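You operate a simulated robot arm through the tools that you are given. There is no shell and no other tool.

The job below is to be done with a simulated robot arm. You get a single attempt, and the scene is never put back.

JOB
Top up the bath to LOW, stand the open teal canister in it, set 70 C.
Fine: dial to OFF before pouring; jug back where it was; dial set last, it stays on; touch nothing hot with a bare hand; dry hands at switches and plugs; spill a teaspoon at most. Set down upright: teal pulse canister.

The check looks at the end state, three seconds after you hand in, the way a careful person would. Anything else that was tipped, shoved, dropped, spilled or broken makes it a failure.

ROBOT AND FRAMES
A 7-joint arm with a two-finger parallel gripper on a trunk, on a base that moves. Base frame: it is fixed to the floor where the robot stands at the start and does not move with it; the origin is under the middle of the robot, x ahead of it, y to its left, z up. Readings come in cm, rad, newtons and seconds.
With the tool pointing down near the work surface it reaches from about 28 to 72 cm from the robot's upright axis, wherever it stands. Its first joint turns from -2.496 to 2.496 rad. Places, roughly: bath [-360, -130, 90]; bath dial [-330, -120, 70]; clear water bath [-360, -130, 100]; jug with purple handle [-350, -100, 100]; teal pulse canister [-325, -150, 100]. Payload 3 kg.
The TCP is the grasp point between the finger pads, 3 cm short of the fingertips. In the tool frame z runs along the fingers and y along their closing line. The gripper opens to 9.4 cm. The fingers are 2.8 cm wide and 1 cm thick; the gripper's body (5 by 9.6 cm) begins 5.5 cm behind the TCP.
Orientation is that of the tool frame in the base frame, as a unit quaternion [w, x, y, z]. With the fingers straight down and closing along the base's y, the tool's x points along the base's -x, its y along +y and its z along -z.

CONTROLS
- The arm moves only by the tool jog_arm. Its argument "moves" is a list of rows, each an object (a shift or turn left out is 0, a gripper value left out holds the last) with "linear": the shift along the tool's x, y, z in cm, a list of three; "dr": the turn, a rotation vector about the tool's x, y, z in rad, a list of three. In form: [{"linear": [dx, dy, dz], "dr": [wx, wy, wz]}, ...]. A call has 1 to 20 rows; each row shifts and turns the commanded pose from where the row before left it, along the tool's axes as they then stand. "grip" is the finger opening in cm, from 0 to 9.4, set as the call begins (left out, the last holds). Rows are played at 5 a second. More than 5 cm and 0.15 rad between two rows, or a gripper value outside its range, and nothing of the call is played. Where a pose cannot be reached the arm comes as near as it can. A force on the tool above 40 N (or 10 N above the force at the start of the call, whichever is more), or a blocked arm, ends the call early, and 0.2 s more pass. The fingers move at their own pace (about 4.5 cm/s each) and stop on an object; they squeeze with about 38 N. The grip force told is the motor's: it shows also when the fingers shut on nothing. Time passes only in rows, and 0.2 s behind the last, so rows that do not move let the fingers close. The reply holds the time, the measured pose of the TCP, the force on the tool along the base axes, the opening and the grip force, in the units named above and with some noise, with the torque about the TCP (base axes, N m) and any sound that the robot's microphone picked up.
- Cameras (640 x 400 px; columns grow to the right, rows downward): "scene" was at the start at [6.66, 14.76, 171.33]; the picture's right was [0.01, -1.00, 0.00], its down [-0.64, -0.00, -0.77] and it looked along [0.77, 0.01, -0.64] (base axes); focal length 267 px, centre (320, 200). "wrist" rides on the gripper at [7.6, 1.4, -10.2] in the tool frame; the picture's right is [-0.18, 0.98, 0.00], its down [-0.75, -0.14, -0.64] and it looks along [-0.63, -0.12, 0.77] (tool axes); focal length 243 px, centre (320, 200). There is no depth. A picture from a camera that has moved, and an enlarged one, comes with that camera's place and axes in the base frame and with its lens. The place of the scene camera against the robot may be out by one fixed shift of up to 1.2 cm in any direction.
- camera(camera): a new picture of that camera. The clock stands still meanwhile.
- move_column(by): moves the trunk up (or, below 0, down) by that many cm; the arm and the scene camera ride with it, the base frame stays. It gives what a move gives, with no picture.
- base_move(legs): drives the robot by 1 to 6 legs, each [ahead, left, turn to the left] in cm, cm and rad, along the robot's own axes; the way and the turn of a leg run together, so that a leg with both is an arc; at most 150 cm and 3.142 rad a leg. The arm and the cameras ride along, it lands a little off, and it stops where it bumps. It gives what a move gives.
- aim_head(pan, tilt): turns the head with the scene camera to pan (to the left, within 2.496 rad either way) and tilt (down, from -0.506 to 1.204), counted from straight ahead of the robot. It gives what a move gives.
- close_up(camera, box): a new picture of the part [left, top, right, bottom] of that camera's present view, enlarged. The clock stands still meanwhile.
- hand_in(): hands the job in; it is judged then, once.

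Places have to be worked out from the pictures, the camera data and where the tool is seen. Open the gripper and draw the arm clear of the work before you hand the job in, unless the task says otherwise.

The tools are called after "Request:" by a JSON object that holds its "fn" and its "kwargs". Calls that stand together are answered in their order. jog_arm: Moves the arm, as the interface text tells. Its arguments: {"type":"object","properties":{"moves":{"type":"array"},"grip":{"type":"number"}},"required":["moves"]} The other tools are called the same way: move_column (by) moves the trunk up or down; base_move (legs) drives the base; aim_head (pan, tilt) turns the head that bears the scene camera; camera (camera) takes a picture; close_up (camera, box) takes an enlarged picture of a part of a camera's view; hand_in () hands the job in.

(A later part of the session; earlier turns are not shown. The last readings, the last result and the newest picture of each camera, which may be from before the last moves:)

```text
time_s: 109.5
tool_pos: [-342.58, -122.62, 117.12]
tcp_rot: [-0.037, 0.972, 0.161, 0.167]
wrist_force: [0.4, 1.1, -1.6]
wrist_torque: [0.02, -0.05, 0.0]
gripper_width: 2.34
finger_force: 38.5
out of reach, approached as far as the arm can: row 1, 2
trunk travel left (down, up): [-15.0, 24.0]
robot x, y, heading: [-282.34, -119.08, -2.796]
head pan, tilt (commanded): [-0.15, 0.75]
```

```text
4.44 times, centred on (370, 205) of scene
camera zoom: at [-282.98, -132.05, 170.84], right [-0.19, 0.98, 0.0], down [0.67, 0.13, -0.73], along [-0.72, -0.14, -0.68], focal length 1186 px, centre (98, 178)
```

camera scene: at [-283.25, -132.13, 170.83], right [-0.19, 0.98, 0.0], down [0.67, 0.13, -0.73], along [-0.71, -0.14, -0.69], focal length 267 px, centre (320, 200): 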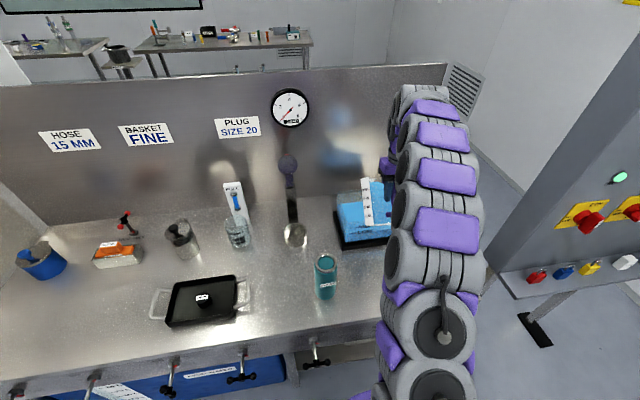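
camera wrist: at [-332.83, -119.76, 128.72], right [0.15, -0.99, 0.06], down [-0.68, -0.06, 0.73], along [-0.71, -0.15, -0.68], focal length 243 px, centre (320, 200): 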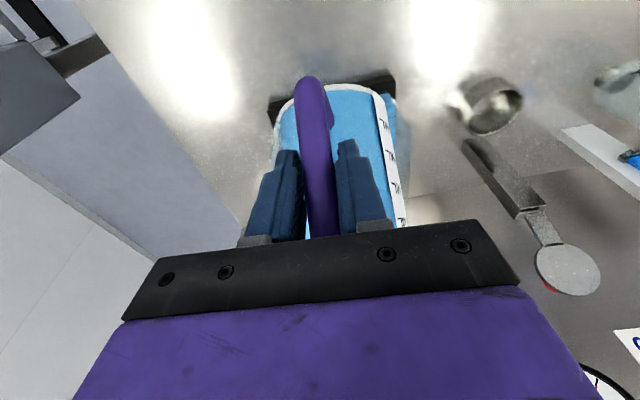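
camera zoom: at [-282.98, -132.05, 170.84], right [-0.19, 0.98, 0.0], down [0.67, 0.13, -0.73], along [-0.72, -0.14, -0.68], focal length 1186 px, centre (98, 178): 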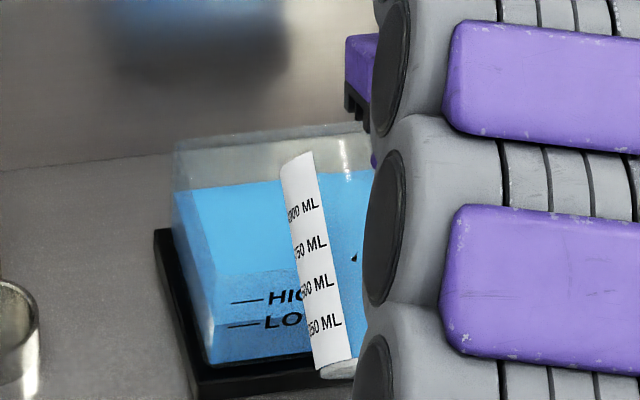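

The arm ran out of reach again and drew the jug back and down a little; the line is now about 13 px above the tick in this view. I'll tilt back to stop the flow, then raise the trunk (which lengthens the reach at this height) while keeping the jug at its height.

Request:
{"fn": "jog_arm", "kwargs": {"moves": [{"linear": [-0.3, 0, -0.3], "dr": [-0.0058, -0.052, -0.001]}, {"linear": [-0.5, 0, -0.5], "dr": [-0.0058, -0.052, -0.001]}, {"linear": [-0.5, 0, -0.5], "dr": [-0.0058, -0.052, -0.001]}, {"linear": [0, 0, 0]}], "grip": 0}}

Request:
{"fn": "close_up", "kwargs": {"camera": "scene", "box": [330, 160, 410, 250]}}

Request:
{"fn": "close_up", "kwargs": {"camera": "scene", "box": [342, 214, 382, 242]}}

```text
time_s: 110.5
tool_pos: [-344.07, -123.26, 118.03]
tcp_rot: [-0.014, 0.982, 0.163, 0.092]
wrist_force: [0.4, 0.0, -1.7]
wrist_torque: [0.01, -0.07, -0.03]
gripper_width: 2.35
finger_force: 37.7
trunk travel left (down, up): [-15.0, 24.0]
robot x, y, heading: [-282.22, -118.74, -2.797]
head pan, tilt (commanded): [-0.15, 0.75]
```

```text
4.44 times, centred on (370, 205) of scene
camera zoom: at [-282.98, -132.05, 170.84], right [-0.19, 0.98, 0.0], down [0.67, 0.13, -0.73], along [-0.72, -0.14, -0.68], focal length 1186 px, centre (98, 178)
```

zoom: 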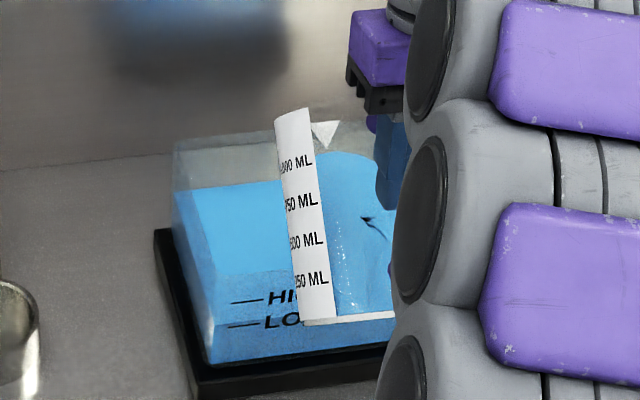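

```text
14.29 times, centred on (362, 228) of scene
camera zoom: at [-282.98, -132.05, 170.84], right [-0.19, 0.98, 0.0], down [0.67, 0.13, -0.73], along [-0.72, -0.14, -0.68], focal length 3812 px, centre (-280, -200)
```

zoom: 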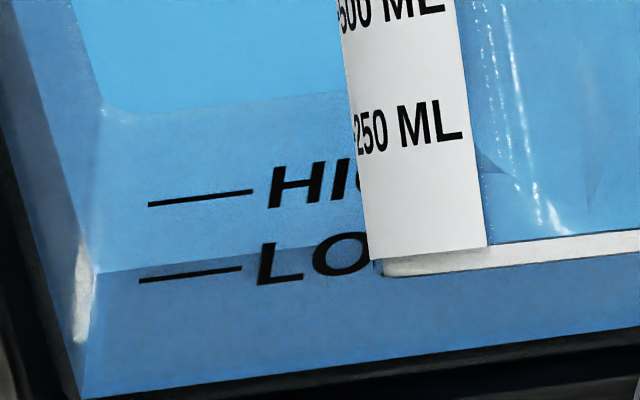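

Flow stopped at +13.5 px. Now I'll raise the trunk 12 cm in two steps, lowering the arm by the same amount, to gain reach at the steeper tilt.

Request:
{"fn": "move_column", "kwargs": {"by": 6}}

Request:
{"fn": "jog_arm", "kwargs": {"moves": [{"linear": [-0.37, 0, 1.96]}, {"linear": [-0.37, 0, 1.96]}, {"linear": [-0.37, 0, 1.96]}], "grip": 0}}

Request:
{"fn": "move_column", "kwargs": {"by": 6}}

Request:
{"fn": "jog_arm", "kwargs": {"moves": [{"linear": [-0.37, 0, 1.96]}, {"linear": [-0.37, 0, 1.96]}, {"linear": [-0.37, 0, 1.96]}], "grip": 0}}

Request:
{"fn": "camera", "kwargs": {"camera": "scene"}}

```text
time_s: 111.5
tool_pos: [-344.09, -123.2, 123.91]
tcp_rot: [-0.014, 0.982, 0.163, 0.092]
wrist_force: [-0.6, 0.2, -1.5]
wrist_torque: [0.04, -0.05, 0.03]
gripper_width: 2.32
finger_force: 38.2
trunk travel left (down, up): [-21.0, 18.0]
robot x, y, heading: [-282.29, -118.9, -2.791]
head pan, tilt (commanded): [-0.15, 0.75]
```

```text
time_s: 112.3
tool_pos: [-344.18, -123.23, 117.89]
tcp_rot: [-0.015, 0.982, 0.162, 0.091]
wrist_force: [0.4, -0.5, -1.4]
wrist_torque: [0.03, -0.04, -0.02]
gripper_width: 2.35
finger_force: 38.3
trunk travel left (down, up): [-21.0, 18.0]
robot x, y, heading: [-282.69, -118.7, -2.796]
head pan, tilt (commanded): [-0.15, 0.75]
```

```text
time_s: 113.3
tool_pos: [-344.14, -123.09, 124.04]
tcp_rot: [-0.015, 0.982, 0.163, 0.091]
wrist_force: [0.4, 0.2, -1.8]
wrist_torque: [0.05, -0.01, -0.02]
gripper_width: 2.35
finger_force: 38.1
trunk travel left (down, up): [-27.0, 12.0]
robot x, y, heading: [-282.41, -118.87, -2.795]
head pan, tilt (commanded): [-0.15, 0.75]
```

```text
time_s: 114.1
tool_pos: [-344.23, -123.32, 117.92]
tcp_rot: [-0.015, 0.982, 0.163, 0.091]
wrist_force: [-0.3, -0.6, -2.1]
wrist_torque: [0.02, -0.02, 0.02]
gripper_width: 2.34
finger_force: 37.4
trunk travel left (down, up): [-27.0, 12.0]
robot x, y, heading: [-282.49, -118.74, -2.797]
head pan, tilt (commanded): [-0.15, 0.75]
```

```text
taken
camera scene: at [-283.1, -132.06, 182.84], right [-0.19, 0.98, 0.0], down [0.67, 0.13, -0.73], along [-0.72, -0.14, -0.68], focal length 267 px, centre (320, 200)
```

scene: 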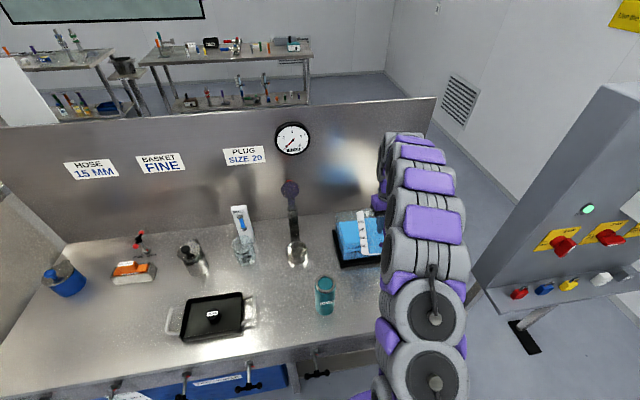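

Trunk is up and the jug is unchanged. I'll take a new baseline of the water line from this higher camera before tilting on.

Request:
{"fn": "close_up", "kwargs": {"camera": "scene", "box": [338, 234, 378, 262]}}

Request:
{"fn": "jog_arm", "kwargs": {"moves": [{"linear": [-0.15, 0, 0], "dr": [0.0058, 0.052, 0.001]}, {"linear": [-0.15, 0, 0], "dr": [0.0058, 0.052, 0.001]}, {"linear": [-0.15, 0, 0], "dr": [0.0058, 0.052, 0.001]}, {"linear": [0, 0, 0]}, {"linear": [0, 0, 0]}], "grip": 0}}

Request:
{"fn": "close_up", "kwargs": {"camera": "scene", "box": [338, 234, 378, 262]}}

Request:
{"fn": "close_up", "kwargs": {"camera": "scene", "box": [330, 190, 410, 270]}}

```text
14.29 times, centred on (358, 248) of scene
camera zoom: at [-283.1, -132.06, 182.84], right [-0.19, 0.98, 0.0], down [0.67, 0.13, -0.73], along [-0.72, -0.14, -0.68], focal length 3812 px, centre (-223, -486)
```

zoom: 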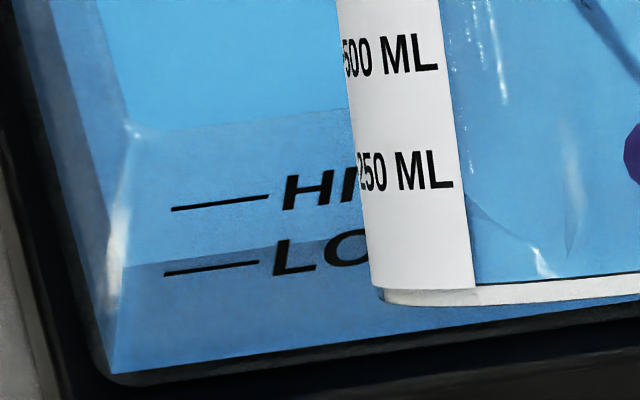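

```text
time_s: 115.3
tool_pos: [-344.59, -123.18, 117.84]
tcp_rot: [-0.036, 0.972, 0.161, 0.167]
wrist_force: [-0.1, -0.7, -1.8]
wrist_torque: [0.02, -0.04, -0.03]
gripper_width: 2.35
finger_force: 38.2
trunk travel left (down, up): [-27.0, 12.0]
robot x, y, heading: [-282.71, -118.85, -2.794]
head pan, tilt (commanded): [-0.15, 0.75]
```

```text
14.29 times, centred on (358, 248) of scene
camera zoom: at [-283.1, -132.08, 182.84], right [-0.19, 0.98, 0.0], down [0.67, 0.13, -0.73], along [-0.72, -0.14, -0.68], focal length 3812 px, centre (-223, -486)
```

zoom: 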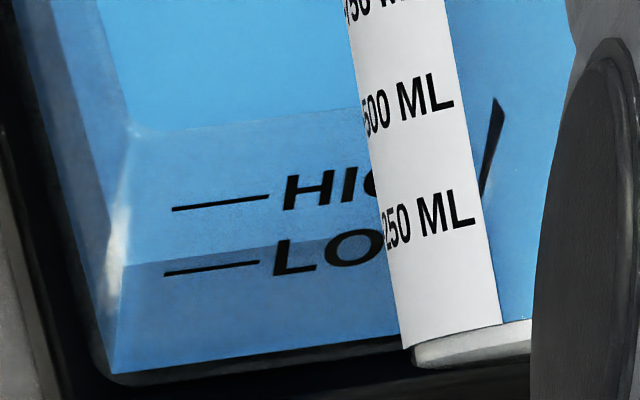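

```text
5.00 times, centred on (370, 230) of scene
camera zoom: at [-283.1, -132.08, 182.84], right [-0.19, 0.98, 0.0], down [0.67, 0.13, -0.73], along [-0.72, -0.14, -0.68], focal length 1334 px, centre (70, 50)
```

zoom: 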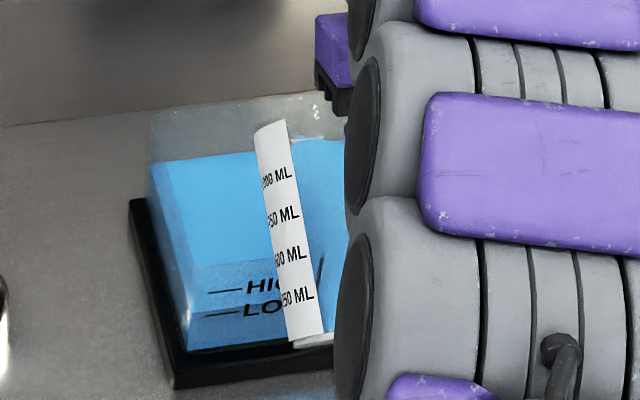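

The line is unchanged at this tilt (equal to the earlier tilt), reading +13.5 px with the parallax factor now better known (k about 0.2): true level is about 0.2 cm under LOW. I'll add 2.5° tilt.

Request:
{"fn": "jog_arm", "kwargs": {"moves": [{"linear": [-0.15, 0, 0], "dr": [0.0048, 0.0434, 0.0009]}, {"linear": [0, 0, 0]}, {"linear": [0, 0, 0]}], "grip": 0}}

Request:
{"fn": "close_up", "kwargs": {"camera": "scene", "box": [338, 234, 378, 262]}}

```text
time_s: 116.1
tool_pos: [-344.71, -123.3, 117.86]
tcp_rot: [-0.043, 0.968, 0.16, 0.187]
wrist_force: [0.3, 0.4, -1.4]
wrist_torque: [0.0, -0.02, 0.02]
gripper_width: 2.32
finger_force: 37.7
trunk travel left (down, up): [-27.0, 12.0]
robot x, y, heading: [-282.4, -118.75, -2.797]
head pan, tilt (commanded): [-0.15, 0.75]
```

```text
14.29 times, centred on (358, 248) of scene
camera zoom: at [-283.11, -132.09, 182.84], right [-0.19, 0.98, 0.0], down [0.67, 0.13, -0.73], along [-0.72, -0.14, -0.68], focal length 3812 px, centre (-223, -486)
```

zoom: 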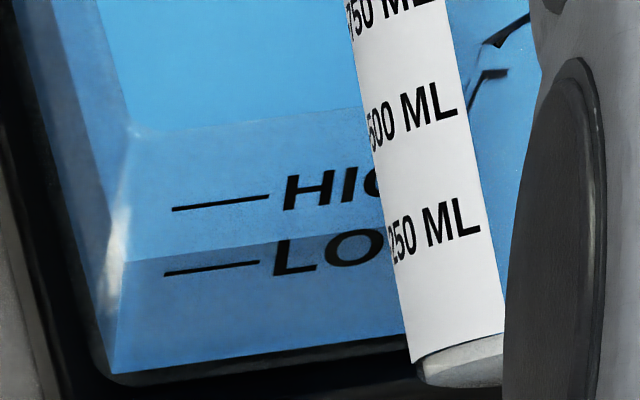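

The line is at +16 px; true level about 0.1 cm short by my estimate. One more 2° and a short hold.

Request:
{"fn": "jog_arm", "kwargs": {"moves": [{"linear": [-0.15, 0, 0], "dr": [0.0039, 0.0348, 0.0007]}, {"linear": [0, 0, 0]}, {"linear": [0, 0, 0]}, {"linear": [0, 0, 0]}], "grip": 0}}

Request:
{"fn": "close_up", "kwargs": {"camera": "scene", "box": [338, 234, 378, 262]}}

```text
time_s: 117.1
tool_pos: [-344.72, -123.45, 117.91]
tcp_rot: [-0.047, 0.965, 0.16, 0.203]
wrist_force: [-0.7, 0.4, -1.6]
wrist_torque: [-0.02, -0.01, 0.0]
gripper_width: 2.35
finger_force: 38.1
trunk travel left (down, up): [-27.0, 12.0]
robot x, y, heading: [-282.61, -118.33, -2.792]
head pan, tilt (commanded): [-0.15, 0.75]
```

```text
14.29 times, centred on (358, 248) of scene
camera zoom: at [-283.03, -132.06, 182.84], right [-0.19, 0.98, 0.0], down [0.67, 0.13, -0.73], along [-0.72, -0.14, -0.68], focal length 3812 px, centre (-223, -486)
```

zoom: 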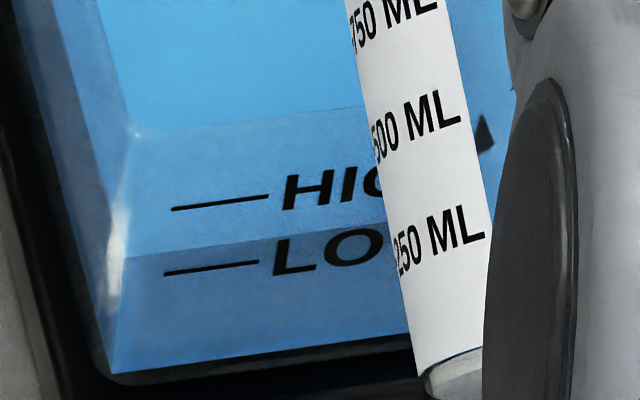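

That reads +19.5 px, which by my parallax estimate is right at LOW (within about 0.15 cm). I'll tilt back, retract clear of the tank, and level the jug, then check the level from a low angle with the wrist camera.

Request:
{"fn": "jog_arm", "kwargs": {"moves": [{"linear": [0.13, 0, -0.5], "dr": [-0.0096, -0.0868, -0.0018]}, {"linear": [0.13, 0, -0.5], "dr": [-0.0096, -0.0868, -0.0018]}, {"linear": [0.1, 0, -0.5], "dr": [-0.0096, -0.0868, -0.0018]}, {"linear": [0.1, 0, -0.5], "dr": [-0.0096, -0.0868, -0.0018]}, {"linear": [3, 0, 0]}, {"linear": [3, 0, 0]}, {"linear": [3, 0, 0]}, {"linear": [3, 0, 0]}, {"linear": [0, 0, 0]}], "grip": 0}}

Request:
{"fn": "camera", "kwargs": {"camera": "scene"}}

Request:
{"fn": "close_up", "kwargs": {"camera": "scene", "box": [310, 200, 430, 300]}}

```text
time_s: 119.1
tool_pos: [-333.69, -119.57, 120.64]
tcp_rot: [0.001, 0.986, 0.164, 0.038]
wrist_force: [-0.1, -0.6, -1.6]
wrist_torque: [0.05, -0.04, 0.01]
gripper_width: 2.34
finger_force: 38.0
trunk travel left (down, up): [-27.0, 12.0]
robot x, y, heading: [-282.61, -118.67, -2.795]
head pan, tilt (commanded): [-0.15, 0.75]
```

```text
taken
camera scene: at [-283.0, -132.03, 182.84], right [-0.19, 0.98, 0.0], down [0.67, 0.13, -0.73], along [-0.72, -0.14, -0.68], focal length 267 px, centre (320, 200)
```

scene: 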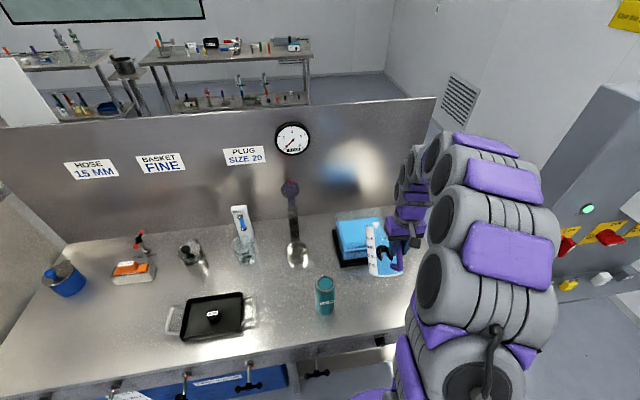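

```text
4.00 times, centred on (370, 250) of scene
camera zoom: at [-283.0, -132.03, 182.84], right [-0.19, 0.98, 0.0], down [0.67, 0.13, -0.73], along [-0.72, -0.14, -0.68], focal length 1068 px, centre (120, 0)
```

zoom: 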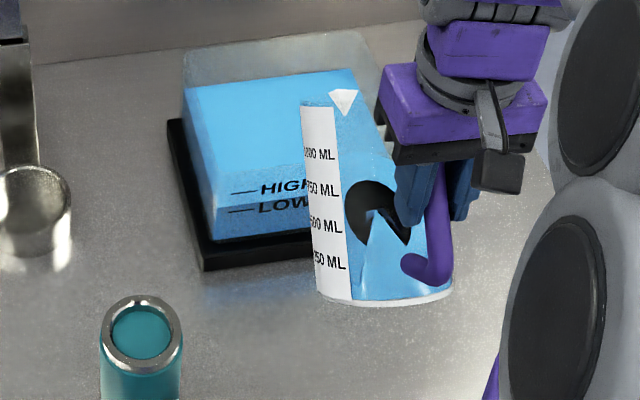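

Clear of the tank, no drips visible. I'll bring the jug back to level in place.

Request:
{"fn": "jog_arm", "kwargs": {"moves": [{"dr": [-0.0091, -0.082, -0.0017]}, {"dr": [-0.0091, -0.082, -0.0017]}, {"dr": [-0.0091, -0.082, -0.0017]}, {"dr": [-0.0091, -0.082, -0.0017]}, {"dr": [-0.0091, -0.082, -0.0017]}, {"dr": [-0.0091, -0.082, -0.0017]}, {"dr": [-0.0091, -0.082, -0.0017]}, {"dr": [-0.0091, -0.082, -0.0017]}, {"dr": [0, 0, 0]}], "grip": 0}}

Request:
{"fn": "camera", "kwargs": {"camera": "wrist"}}

Request:
{"fn": "close_up", "kwargs": {"camera": "scene", "box": [310, 200, 430, 300]}}

```text
time_s: 121.1
tool_pos: [-333.62, -119.5, 120.83]
tcp_rot: [0.089, 0.943, 0.161, -0.277]
wrist_force: [0.2, -0.5, -1.9]
wrist_torque: [0.07, -0.12, 0.02]
gripper_width: 2.35
finger_force: 38.1
trunk travel left (down, up): [-27.0, 12.0]
robot x, y, heading: [-282.66, -118.51, -2.798]
head pan, tilt (commanded): [-0.15, 0.75]
```

```text
taken
camera wrist: at [-321.92, -116.27, 125.18], right [0.2, -0.96, 0.18], down [-0.33, 0.11, 0.94], along [-0.92, -0.25, -0.3], focal length 243 px, centre (320, 200)
```

wrist: 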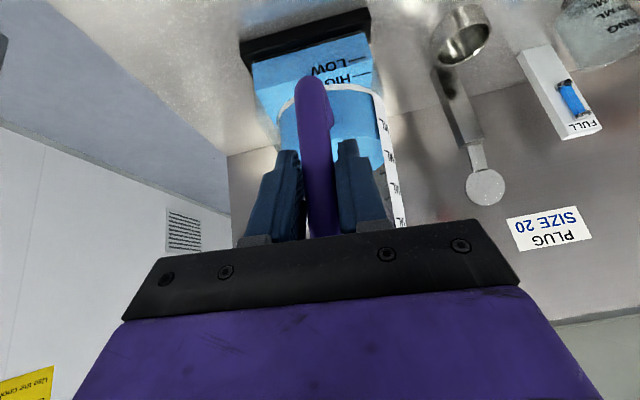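

```text
4.00 times, centred on (370, 250) of scene
camera zoom: at [-282.85, -131.9, 182.86], right [-0.19, 0.98, 0.0], down [0.67, 0.13, -0.73], along [-0.72, -0.14, -0.68], focal length 1068 px, centre (120, 0)
```

zoom: 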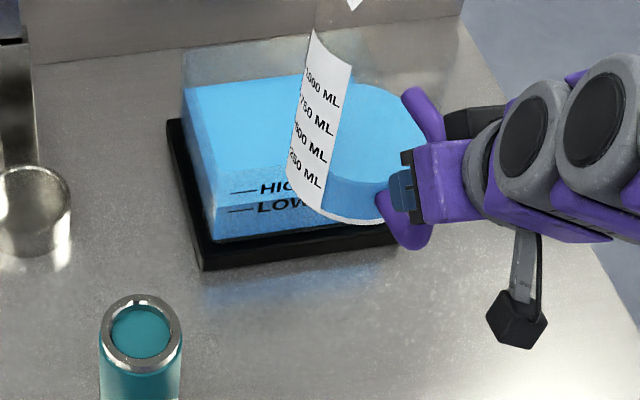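

The jug is about level with roughly 400 mL left. I'll check the bath level in the wrist view from here.

Request:
{"fn": "close_up", "kwargs": {"camera": "wrist", "box": [235, 10, 385, 104]}}

```text
4.26 times, centred on (310, 57) of wrist
camera zoom: at [-321.92, -116.27, 125.18], right [0.2, -0.96, 0.18], down [-0.33, 0.11, 0.94], along [-0.92, -0.25, -0.3], focal length 1032 px, centre (363, 808)
```

zoom: 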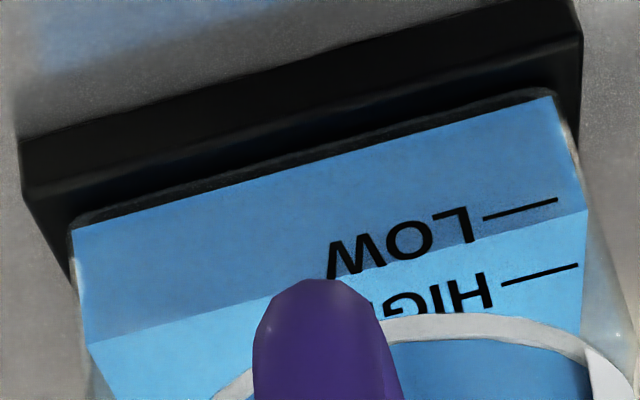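

From here (slope about 45°) the line reads about 0.28 of the gap above LOW, i.e. near LOW after parallax. I'll carry the jug back over its home spot, where the wrist camera can look at the bath almost level.

Request:
{"fn": "base_move", "kwargs": {"legs": [[-6, -20, 0]]}}

Request:
{"fn": "move_column", "kwargs": {"by": -12}}

Request:
{"fn": "camera", "kwargs": {"camera": "wrist"}}

Request:
{"fn": "camera", "kwargs": {"camera": "scene"}}

```text
time_s: 122.7
tool_pos: [-334.63, -98.7, 120.77]
tcp_rot: [0.089, 0.943, 0.16, -0.276]
wrist_force: [-0.2, -0.2, -1.4]
wrist_torque: [0.01, -0.14, -0.03]
gripper_width: 2.33
finger_force: 38.4
trunk travel left (down, up): [-27.0, 12.0]
robot x, y, heading: [-283.69, -97.71, -2.799]
head pan, tilt (commanded): [-0.15, 0.75]
```

```text
time_s: 124.2
tool_pos: [-334.55, -98.49, 108.7]
tcp_rot: [0.089, 0.943, 0.16, -0.277]
wrist_force: [-0.5, 0.2, -0.8]
wrist_torque: [0.07, -0.14, -0.01]
gripper_width: 2.33
finger_force: 37.8
trunk travel left (down, up): [-15.0, 24.0]
robot x, y, heading: [-283.52, -98.06, -2.793]
head pan, tilt (commanded): [-0.15, 0.75]
```

```text
taken
camera wrist: at [-322.91, -95.26, 113.24], right [0.2, -0.96, 0.18], down [-0.33, 0.11, 0.94], along [-0.92, -0.25, -0.3], focal length 243 px, centre (320, 200)
```

wrist: 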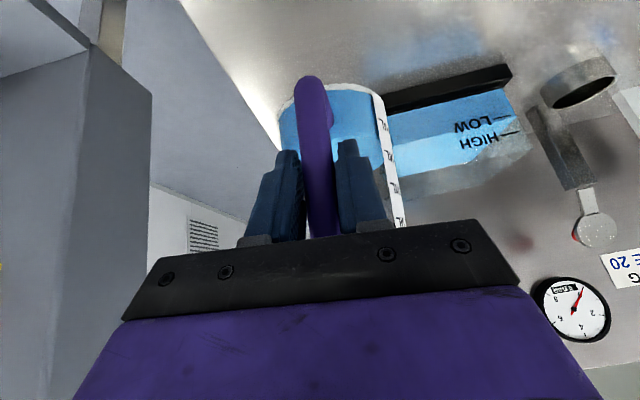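

```text
taken
camera scene: at [-283.9, -110.93, 170.87], right [-0.19, 0.98, 0.0], down [0.67, 0.13, -0.73], along [-0.72, -0.14, -0.68], focal length 267 px, centre (320, 200)
```

scene: 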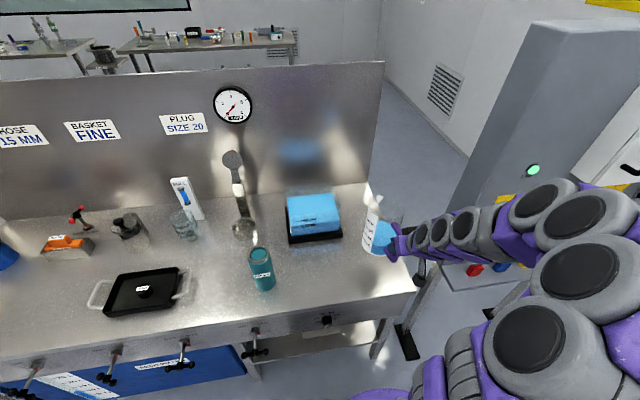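

The wrist camera sees the bath at a flatter angle now (slope about 0.55). I'll zoom in on the marks.

Request:
{"fn": "close_up", "kwargs": {"camera": "wrist", "box": [380, 60, 540, 180]}}

Request:
{"fn": "close_up", "kwargs": {"camera": "wrist", "box": [440, 80, 540, 160]}}

```text
3.33 times, centred on (460, 120) of wrist
camera zoom: at [-322.91, -95.26, 113.24], right [0.2, -0.96, 0.18], down [-0.33, 0.11, 0.94], along [-0.92, -0.25, -0.3], focal length 809 px, centre (-147, 467)
```

zoom: 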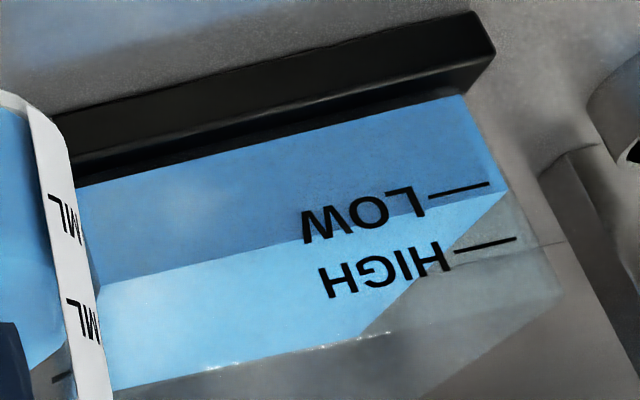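

```text
5.00 times, centred on (490, 120) of wrist
camera zoom: at [-322.91, -95.26, 113.24], right [0.2, -0.96, 0.18], down [-0.33, 0.11, 0.94], along [-0.92, -0.25, -0.3], focal length 1213 px, centre (-530, 600)
```

zoom: 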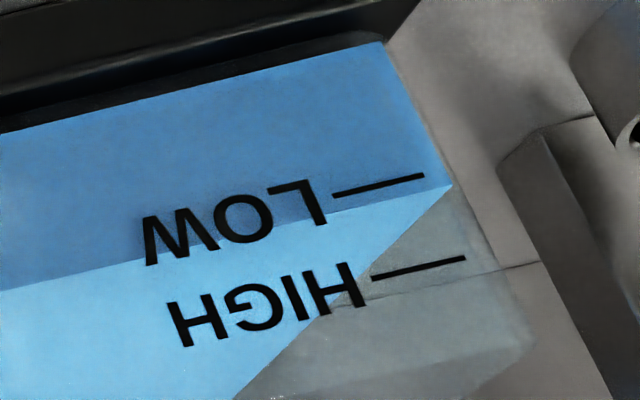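

After correcting for slope, the level reads somewhere between LOW and 0.3 cm above it. I'll lower the jug toward its home spot (still off the bench), which also lowers the camera for a flatter reading, and zoom on the jug's place.

Request:
{"fn": "jog_arm", "kwargs": {"moves": [{"linear": [-0.2, 0, 3.0]}, {"linear": [1.8, 0, 1.2]}, {"linear": [1.8, 0, 1.2]}, {"linear": [0, 0, 0]}], "grip": 0}}

Request:
{"fn": "close_up", "kwargs": {"camera": "wrist", "box": [440, 100, 600, 220]}}

Request:
{"fn": "camera", "kwargs": {"camera": "wrist"}}

Request:
{"fn": "close_up", "kwargs": {"camera": "scene", "box": [330, 170, 430, 290]}}

```text
time_s: 125.2
tool_pos: [-334.61, -98.93, 102.36]
tcp_rot: [0.089, 0.943, 0.159, -0.277]
wrist_force: [0.3, -0.7, -1.8]
wrist_torque: [0.02, -0.15, -0.02]
gripper_width: 2.33
finger_force: 37.9
trunk travel left (down, up): [-15.0, 24.0]
robot x, y, heading: [-284.03, -97.75, -2.794]
head pan, tilt (commanded): [-0.15, 0.75]
```

```text
3.33 times, centred on (520, 160) of wrist
camera zoom: at [-322.83, -95.8, 106.83], right [0.2, -0.96, 0.18], down [-0.33, 0.11, 0.94], along [-0.92, -0.25, -0.3], focal length 809 px, centre (-347, 333)
```

zoom: 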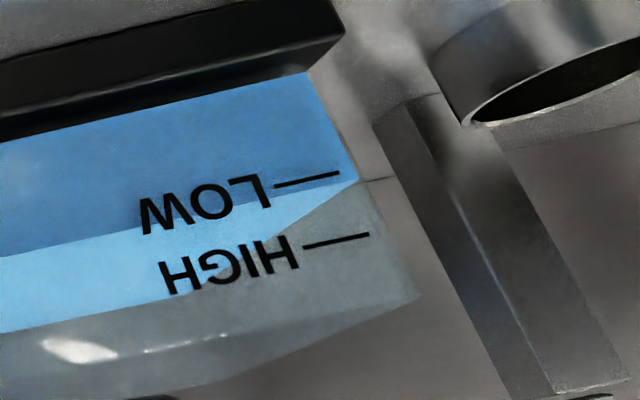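

```text
taken
camera wrist: at [-322.83, -95.8, 106.83], right [0.2, -0.96, 0.18], down [-0.33, 0.11, 0.94], along [-0.92, -0.25, -0.3], focal length 243 px, centre (320, 200)
```

wrist: 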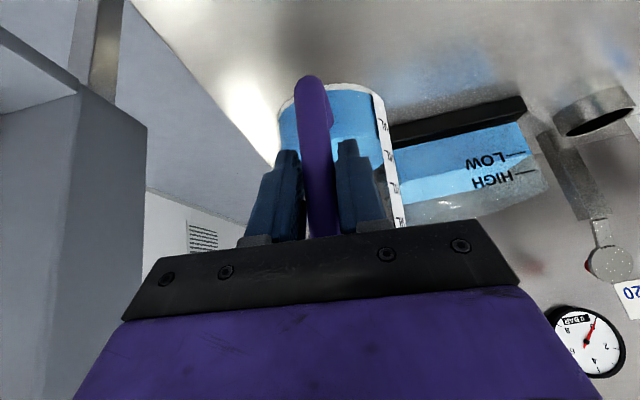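

```text
3.33 times, centred on (380, 230) of scene
camera zoom: at [-283.9, -110.94, 170.86], right [-0.19, 0.98, 0.0], down [0.67, 0.13, -0.73], along [-0.72, -0.14, -0.68], focal length 890 px, centre (120, 100)
```

zoom: 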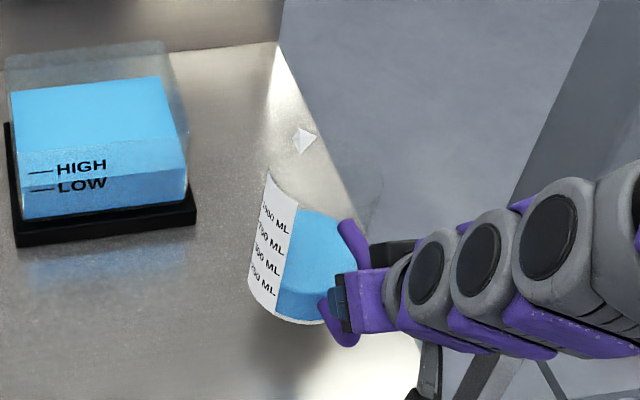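

The flattest view puts the water about 0.25 cm above the LOW line, which is a fair LOW fill and not under it. Now I'll turn the jug back about 0.11 rad and shift it over its original spot, still above the bench.

Request:
{"fn": "jog_arm", "kwargs": {"moves": [{"dr": [0.0606, -0.0088, 0.0912]}, {"linear": [-1.25, 0.84, 0.91]}, {"linear": [-1.25, 0.84, 0.91]}, {"linear": [1.1, -0.16, 1.66]}, {"linear": [0, 0, 0]}], "grip": 0}}

Request:
{"fn": "close_up", "kwargs": {"camera": "scene", "box": [330, 170, 430, 290]}}

Request:
{"fn": "camera", "kwargs": {"camera": "wrist"}}

```text
time_s: 126.4
tool_pos: [-337.2, -101.48, 100.42]
tcp_rot: [0.074, 0.95, 0.107, -0.283]
wrist_force: [0.6, 0.3, -1.1]
wrist_torque: [0.05, -0.13, -0.01]
gripper_width: 2.34
finger_force: 38.4
trunk travel left (down, up): [-15.0, 24.0]
robot x, y, heading: [-283.43, -98.13, -2.798]
head pan, tilt (commanded): [-0.15, 0.75]
```

```text
3.33 times, centred on (380, 230) of scene
camera zoom: at [-283.94, -110.96, 170.86], right [-0.19, 0.98, 0.0], down [0.67, 0.13, -0.73], along [-0.72, -0.14, -0.68], focal length 890 px, centre (120, 100)
```

zoom: 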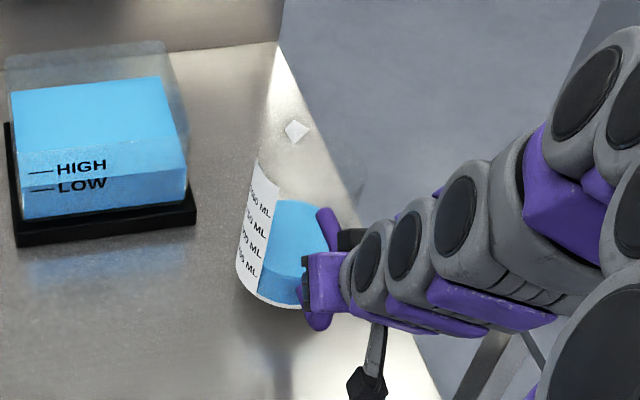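

```text
taken
camera wrist: at [-325.12, -99.5, 104.83], right [0.09, -0.98, 0.18], down [-0.32, 0.14, 0.94], along [-0.94, -0.14, -0.3], focal length 243 px, centre (320, 200)
```

wrist: 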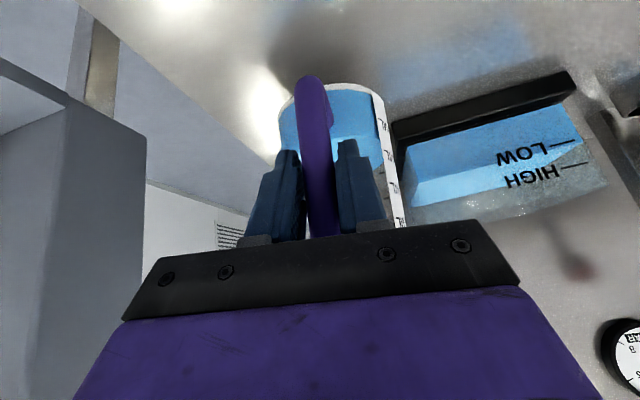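

The jug is within about 1 cm of its old place. I'll make that last correction and lower gently toward the bench, watching for contact.

Request:
{"fn": "jog_arm", "kwargs": {"moves": [{"linear": [-0.57, -0.68, 0.32]}, {"linear": [0.83, -0.12, 1.24]}, {"linear": [0.83, -0.12, 1.24]}, {"linear": [0, 0, 0]}], "grip": 0}}

Request:
{"fn": "close_up", "kwargs": {"camera": "scene", "box": [330, 180, 410, 270]}}

Request:
{"fn": "close_up", "kwargs": {"camera": "wrist", "box": [230, 60, 420, 250]}}

```text
time_s: 127.4
tool_pos: [-337.89, -100.92, 97.51]
tcp_rot: [0.075, 0.95, 0.109, -0.281]
wrist_force: [2.8, 1.2, 9.7]
wrist_torque: [-0.14, 1.1, -0.02]
gripper_width: 2.32
finger_force: 37.4
trunk travel left (down, up): [-15.0, 24.0]
robot x, y, heading: [-283.67, -97.64, -2.799]
head pan, tilt (commanded): [-0.15, 0.75]
```

```text
4.44 times, centred on (370, 225) of scene
camera zoom: at [-283.68, -111.0, 170.87], right [-0.19, 0.98, 0.0], down [0.67, 0.13, -0.73], along [-0.72, -0.14, -0.68], focal length 1186 px, centre (98, 89)
```

zoom: 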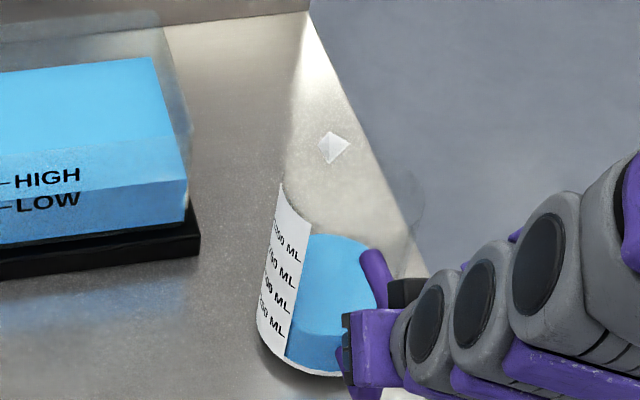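

```text
2.11 times, centred on (325, 155) of wrist
camera zoom: at [-325.91, -99.02, 101.95], right [0.09, -0.98, 0.18], down [-0.32, 0.14, 0.94], along [-0.94, -0.14, -0.3], focal length 511 px, centre (310, 295)
```

zoom: 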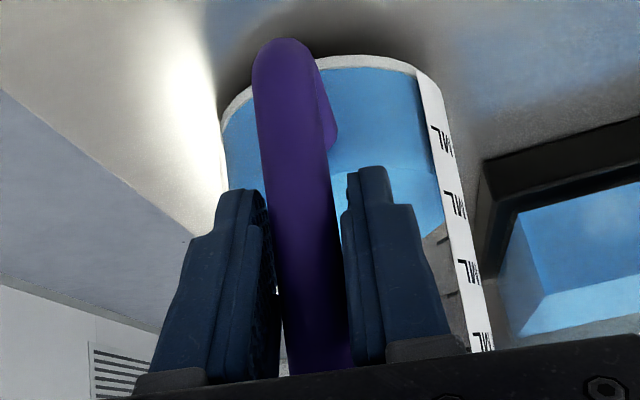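

Contact is at the jug's front edge (force line about 14 cm ahead), so it is leaning forward about 4.5°. I'll tilt it back by that much and then lower it flat.

Request:
{"fn": "jog_arm", "kwargs": {"moves": [{"dr": [-0.0044, -0.0797, -0.0048]}, {"linear": [0.28, -0.04, 0.41]}, {"linear": [0, 0, 0]}], "grip": 0}}

Request:
{"fn": "close_up", "kwargs": {"camera": "wrist", "box": [230, 60, 420, 250]}}

```text
time_s: 128.2
tool_pos: [-337.96, -100.97, 96.85]
tcp_rot: [0.08, 0.938, 0.108, -0.32]
wrist_force: [0.3, 0.1, -1.9]
wrist_torque: [0.03, -0.13, -0.01]
gripper_width: 2.32
finger_force: 38.0
trunk travel left (down, up): [-15.0, 24.0]
robot x, y, heading: [-283.66, -98.09, -2.798]
head pan, tilt (commanded): [-0.15, 0.75]
```

```text
2.11 times, centred on (325, 155) of wrist
camera zoom: at [-325.71, -98.94, 100.39], right [0.11, -0.98, 0.19], down [-0.24, 0.16, 0.96], along [-0.96, -0.15, -0.22], focal length 511 px, centre (310, 295)
```

zoom: 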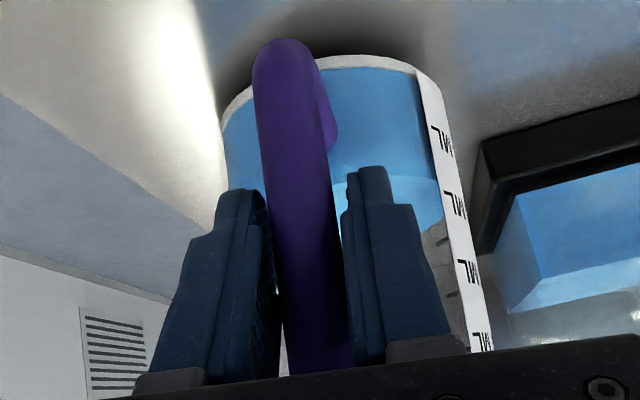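

Off the bench again and straighter. I'll lower in small steps until it touches.

Request:
{"fn": "jog_arm", "kwargs": {"moves": [{"linear": [0.25, -0.03, 0.31]}, {"linear": [0, 0, 0]}], "grip": 0}}

Request:
{"fn": "jog_arm", "kwargs": {"moves": [{"linear": [0.25, -0.03, 0.31]}, {"linear": [0, 0, 0]}], "grip": 0}}

```text
time_s: 128.8
tool_pos: [-337.97, -101.09, 96.43]
tcp_rot: [0.08, 0.938, 0.108, -0.319]
wrist_force: [-1.0, 0.6, -0.9]
wrist_torque: [0.05, -0.16, 0.01]
gripper_width: 2.33
finger_force: 38.3
trunk travel left (down, up): [-15.0, 24.0]
robot x, y, heading: [-283.75, -97.75, -2.793]
head pan, tilt (commanded): [-0.15, 0.75]
```

```text
time_s: 129.4
tool_pos: [-337.86, -101.14, 96.19]
tcp_rot: [0.08, 0.938, 0.109, -0.319]
wrist_force: [3.5, -0.6, 9.4]
wrist_torque: [-0.05, 1.06, 0.08]
gripper_width: 2.34
finger_force: 37.7
trunk travel left (down, up): [-15.0, 24.0]
robot x, y, heading: [-283.8, -97.75, -2.797]
head pan, tilt (commanded): [-0.15, 0.75]
```

Still touching at the front edge first. I'll tilt it back a further 0.05 rad and lower again in small steps.

Request:
{"fn": "jog_arm", "kwargs": {"moves": [{"dr": [-0.0028, -0.0498, -0.003]}, {"linear": [0, 0, 0]}], "grip": 0}}

Request:
{"fn": "jog_arm", "kwargs": {"moves": [{"linear": [0.27, -0.03, 0.3]}, {"linear": [0, 0, 0]}], "grip": 0}}

Request:
{"fn": "jog_arm", "kwargs": {"moves": [{"linear": [0.2, -0.02, 0.22]}, {"linear": [0, 0, 0]}], "grip": 0}}

Request:
{"fn": "close_up", "kwargs": {"camera": "scene", "box": [330, 180, 410, 270]}}

```text
time_s: 130.0
tool_pos: [-338.01, -100.91, 96.07]
tcp_rot: [0.084, 0.93, 0.108, -0.342]
wrist_force: [0.2, 0.2, -1.2]
wrist_torque: [0.01, -0.16, -0.02]
gripper_width: 2.32
finger_force: 38.2
trunk travel left (down, up): [-15.0, 24.0]
robot x, y, heading: [-283.73, -97.84, -2.797]
head pan, tilt (commanded): [-0.15, 0.75]
```

```text
time_s: 130.6
tool_pos: [-338.04, -101.05, 95.56]
tcp_rot: [0.083, 0.93, 0.108, -0.343]
wrist_force: [-0.3, -0.8, -0.9]
wrist_torque: [0.07, -0.11, 0.01]
gripper_width: 2.32
finger_force: 37.9
trunk travel left (down, up): [-15.0, 24.0]
robot x, y, heading: [-283.59, -97.68, -2.797]
head pan, tilt (commanded): [-0.15, 0.75]
```

```text
time_s: 131.2
tool_pos: [-337.94, -101.14, 95.49]
tcp_rot: [0.083, 0.929, 0.108, -0.345]
wrist_force: [1.8, -0.8, 17.7]
wrist_torque: [0.11, 1.14, 0.0]
gripper_width: 2.35
finger_force: 38.8
trunk travel left (down, up): [-15.0, 24.0]
robot x, y, heading: [-283.63, -97.9, -2.793]
head pan, tilt (commanded): [-0.15, 0.75]
```

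```text
4.44 times, centred on (370, 225) of scene
camera zoom: at [-283.51, -111.11, 170.87], right [-0.19, 0.98, 0.0], down [0.67, 0.13, -0.73], along [-0.72, -0.14, -0.68], focal length 1186 px, centre (98, 89)
```

zoom: 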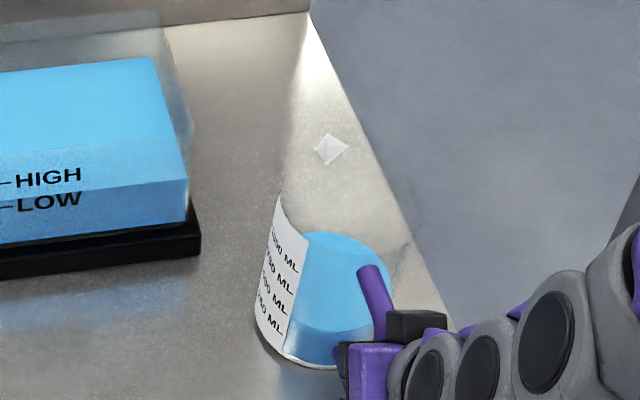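

The contact force now acts inside the jug's base (about 8 cm ahead), so it stands flat. I'll ease up slightly, then open the fingers.

Request:
{"fn": "jog_arm", "kwargs": {"moves": [{"linear": [-0.13, 0.01, -0.15]}, {"linear": [0, 0, 0]}], "grip": 0}}

Request:
{"fn": "jog_arm", "kwargs": {"moves": [{"linear": [0, 0, 0]}, {"linear": [0, 0, 0]}, {"linear": [0, 0, 0]}, {"linear": [0, 0, 0]}], "grip": 5}}

Request:
{"fn": "close_up", "kwargs": {"camera": "scene", "box": [330, 180, 410, 270]}}

Request:
{"fn": "close_up", "kwargs": {"camera": "wrist", "box": [230, 60, 420, 250]}}

```text
time_s: 131.8
tool_pos: [-337.88, -101.02, 95.58]
tcp_rot: [0.084, 0.93, 0.108, -0.341]
wrist_force: [-0.7, -1.2, 6.1]
wrist_torque: [0.04, 0.52, 0.04]
gripper_width: 2.32
finger_force: 38.3
trunk travel left (down, up): [-15.0, 24.0]
robot x, y, heading: [-283.67, -97.92, -2.796]
head pan, tilt (commanded): [-0.15, 0.75]
```

```text
time_s: 132.8
tool_pos: [-337.98, -100.95, 95.62]
tcp_rot: [0.083, 0.93, 0.108, -0.342]
wrist_force: [1.0, -0.4, -0.1]
wrist_torque: [-0.02, 0.0, -0.01]
gripper_width: 5.01
finger_force: 0.1
trunk travel left (down, up): [-15.0, 24.0]
robot x, y, heading: [-283.53, -97.82, -2.798]
head pan, tilt (commanded): [-0.15, 0.75]
```

```text
4.44 times, centred on (370, 225) of scene
camera zoom: at [-283.95, -110.98, 170.86], right [-0.19, 0.98, 0.0], down [0.67, 0.13, -0.73], along [-0.72, -0.14, -0.68], focal length 1186 px, centre (98, 89)
```

zoom: 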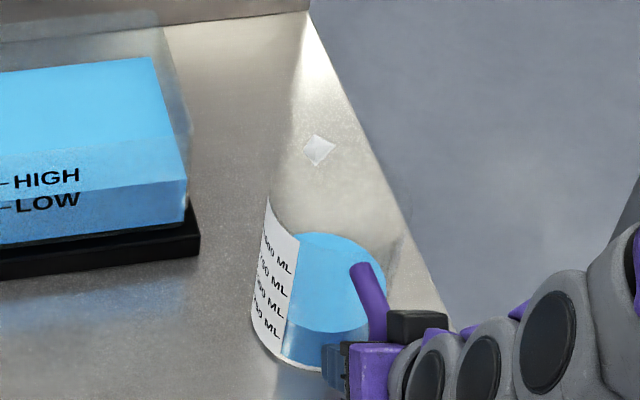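

```text
2.11 times, centred on (325, 155) of wrist
camera zoom: at [-325.53, -98.88, 98.49], right [0.12, -0.97, 0.2], down [-0.2, 0.17, 0.96], along [-0.97, -0.15, -0.17], focal length 511 px, centre (310, 295)
```

zoom: 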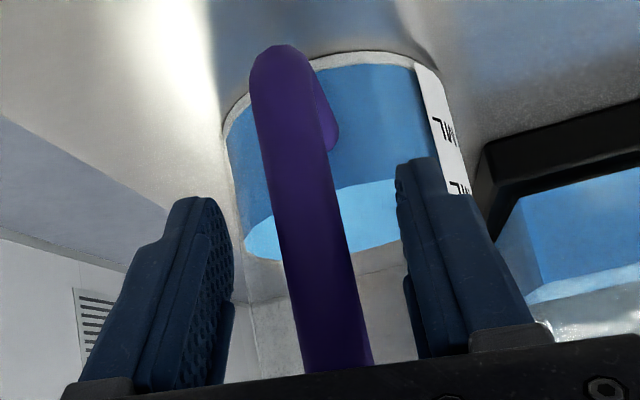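

The jug stands upright and level, about 1 cm from where it was, with the handle facing the same way. I'll withdraw the hand along its own axis and lift away.

Request:
{"fn": "jog_arm", "kwargs": {"moves": [{"linear": [0, 0, -2]}, {"linear": [0, 0, -3]}, {"linear": [0, 0, -4]}, {"linear": [0, 0, -4.5]}, {"linear": [0, 0, -4.5]}, {"linear": [0, 0, 0]}]}}

Request:
{"fn": "camera", "kwargs": {"camera": "scene"}}

Request:
{"fn": "close_up", "kwargs": {"camera": "scene", "box": [270, 160, 420, 290]}}

Request:
{"fn": "camera", "kwargs": {"camera": "wrist"}}

```text
time_s: 134.2
tool_pos: [-334.34, -99.43, 105.38]
tcp_rot: [0.083, 0.93, 0.109, -0.341]
wrist_force: [-0.5, -0.2, -0.3]
wrist_torque: [0.03, -0.01, 0.01]
gripper_width: 5.01
finger_force: 0.1
out of reach, approached as far as the arm can: row 3, 4, 5
trunk travel left (down, up): [-15.0, 24.0]
robot x, y, heading: [-283.45, -97.77, -2.797]
head pan, tilt (commanded): [-0.15, 0.75]
```

```text
taken
camera scene: at [-283.97, -111.23, 170.83], right [-0.19, 0.98, 0.0], down [0.67, 0.13, -0.73], along [-0.72, -0.14, -0.68], focal length 267 px, centre (320, 200)
```

scene: 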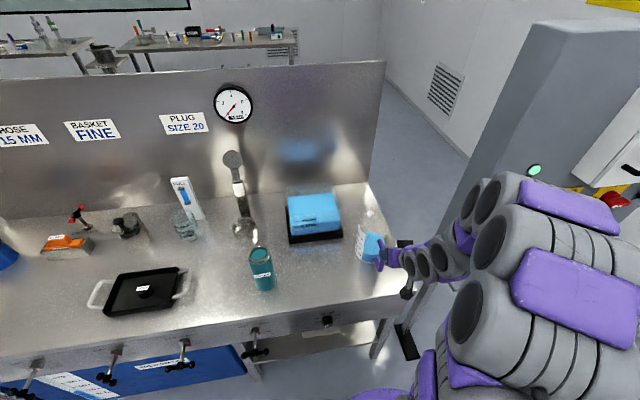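

```text
3.08 times, centred on (345, 225) of scene
camera zoom: at [-283.97, -111.23, 170.83], right [-0.19, 0.98, 0.0], down [0.67, 0.13, -0.73], along [-0.72, -0.14, -0.68], focal length 821 px, centre (243, 123)
```

zoom: 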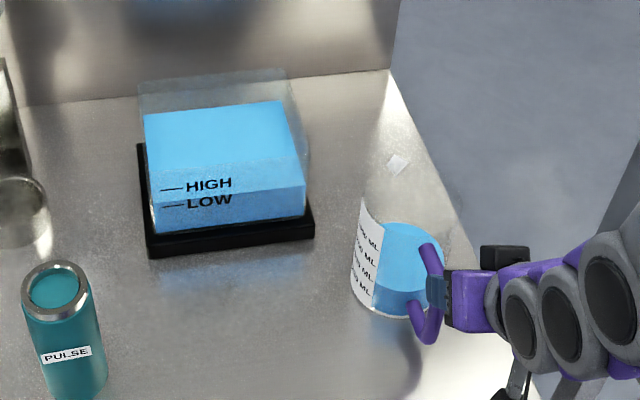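

```text
taken
camera wrist: at [-321.91, -97.33, 108.31], right [0.12, -0.97, 0.2], down [-0.2, 0.17, 0.96], along [-0.97, -0.15, -0.18], focal length 243 px, centre (320, 200)
```

wrist: 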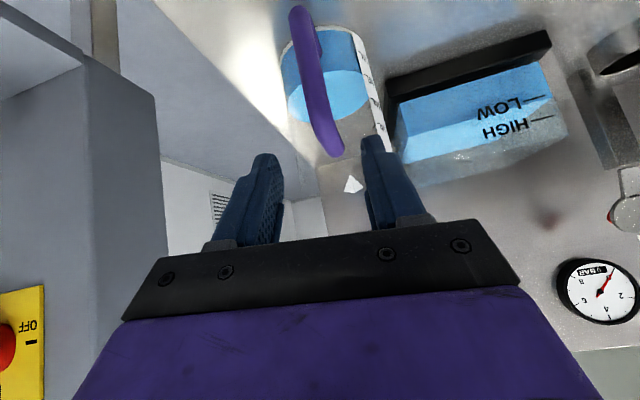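

The hand is clear of the handle and no puddle is visible. I'll raise the trunk 12 cm, back off, and look at the canister next.

Request:
{"fn": "move_column", "kwargs": {"by": 12}}

Request:
{"fn": "base_move", "kwargs": {"legs": [[-10, 20, 0]]}}

Request:
{"fn": "camera", "kwargs": {"camera": "scene"}}

Request:
{"fn": "close_up", "kwargs": {"camera": "scene", "box": [260, 190, 440, 320]}}

```text
time_s: 135.7
tool_pos: [-334.23, -99.26, 117.42]
tcp_rot: [0.084, 0.93, 0.109, -0.34]
wrist_force: [-1.0, -0.3, 0.1]
wrist_torque: [0.0, 0.0, 0.03]
gripper_width: 5.03
finger_force: 0.0
trunk travel left (down, up): [-27.0, 12.0]
robot x, y, heading: [-283.36, -98.04, -2.788]
head pan, tilt (commanded): [-0.15, 0.75]
```

```text
time_s: 137.4
tool_pos: [-318.09, -114.72, 117.46]
tcp_rot: [0.083, 0.93, 0.108, -0.341]
wrist_force: [-0.9, 1.3, 1.1]
wrist_torque: [-0.02, -0.01, -0.01]
gripper_width: 5.0
finger_force: 0.1
trunk travel left (down, up): [-27.0, 12.0]
robot x, y, heading: [-267.31, -113.15, -2.803]
head pan, tilt (commanded): [-0.15, 0.75]
```

```text
taken
camera scene: at [-267.65, -126.55, 182.85], right [-0.19, 0.98, 0.0], down [0.67, 0.13, -0.73], along [-0.72, -0.14, -0.68], focal length 267 px, centre (320, 200)
```

scene: 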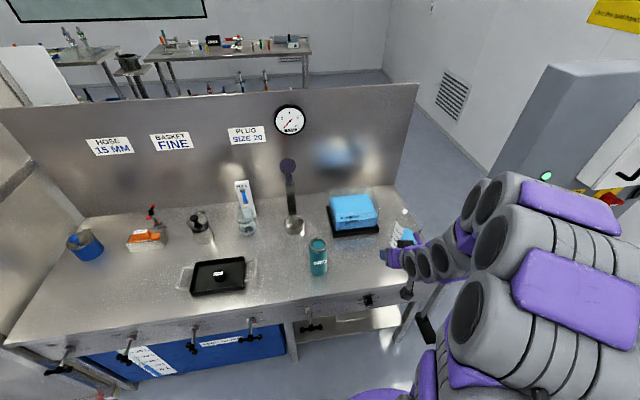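

```text
3.08 times, centred on (350, 255) of scene
camera zoom: at [-267.65, -126.55, 182.85], right [-0.19, 0.98, 0.0], down [0.67, 0.13, -0.73], along [-0.72, -0.14, -0.68], focal length 821 px, centre (228, 31)
```

zoom: 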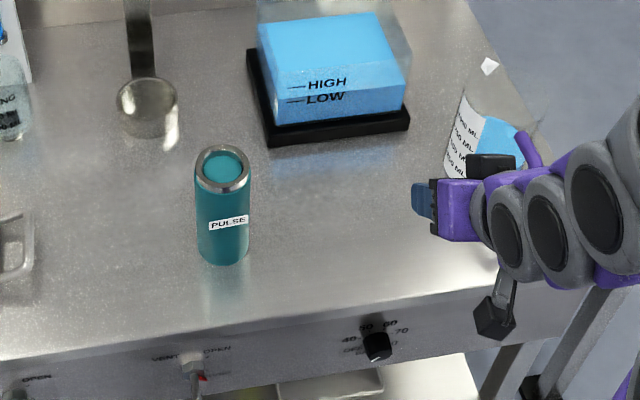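

The bench is dry around the tank and jug. The canister stands at about (-328.3,-140), rim near z 101.6, about 6.6 cm wide. I'll set the tool to a 65° down pitch, open fully, and shift the base left in front of it.

Request:
{"fn": "jog_arm", "kwargs": {"moves": [{"dr": [0.0069, 0.0933, -0.039]}, {"dr": [0.0069, 0.0933, -0.039]}, {"dr": [0.0069, 0.0933, -0.039]}, {"linear": [0, 0, 0]}], "grip": 9.4}}

Request:
{"fn": "base_move", "kwargs": {"legs": [[0, 23, 0]]}}

Request:
{"fn": "aim_head", "kwargs": {"pan": 0.0, "tilt": 0.85}}

Request:
{"fn": "camera", "kwargs": {"camera": "scene"}}

Request:
{"fn": "camera", "kwargs": {"camera": "wrist"}}

```text
time_s: 138.4
tool_pos: [-318.08, -114.6, 117.45]
tcp_rot: [0.038, 0.961, 0.169, -0.214]
wrist_force: [-0.3, 0.2, 0.0]
wrist_torque: [0.02, -0.02, -0.02]
gripper_width: 9.39
finger_force: 0.1
trunk travel left (down, up): [-27.0, 12.0]
robot x, y, heading: [-267.42, -113.28, -2.797]
head pan, tilt (commanded): [-0.15, 0.75]
```

```text
time_s: 140.1
tool_pos: [-310.29, -135.97, 117.49]
tcp_rot: [0.038, 0.962, 0.168, -0.214]
wrist_force: [-0.2, -0.4, 0.6]
wrist_torque: [-0.01, 0.02, 0.0]
gripper_width: 9.39
finger_force: 0.0
trunk travel left (down, up): [-27.0, 12.0]
robot x, y, heading: [-259.61, -134.82, -2.799]
head pan, tilt (commanded): [-0.15, 0.75]
```

```text
time_s: 140.8
tool_pos: [-310.19, -136.13, 117.5]
tcp_rot: [0.039, 0.961, 0.17, -0.214]
wrist_force: [0.8, 0.6, 0.4]
wrist_torque: [-0.01, 0.02, 0.0]
gripper_width: 9.43
finger_force: 0.1
trunk travel left (down, up): [-27.0, 12.0]
robot x, y, heading: [-259.37, -134.52, -2.793]
head pan, tilt (commanded): [0.0, 0.85]
```

```text
taken
camera scene: at [-259.16, -149.24, 182.03], right [-0.34, 0.94, 0.0], down [0.71, 0.26, -0.66], along [-0.62, -0.22, -0.75], focal length 267 px, centre (320, 200)
```

scene: 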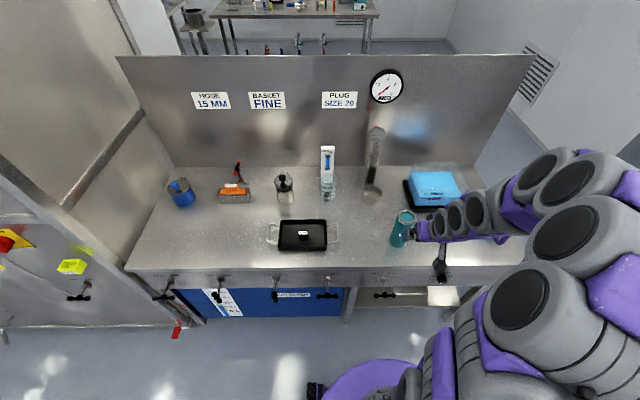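

```text
taken
camera wrist: at [-299.07, -133.57, 123.6], right [0.18, -0.98, 0.08], down [-0.43, -0.01, 0.9], along [-0.88, -0.2, -0.43], focal length 243 px, centre (320, 200)
```

wrist: 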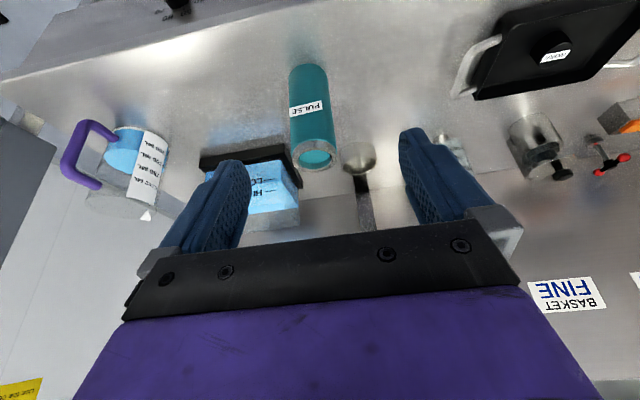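

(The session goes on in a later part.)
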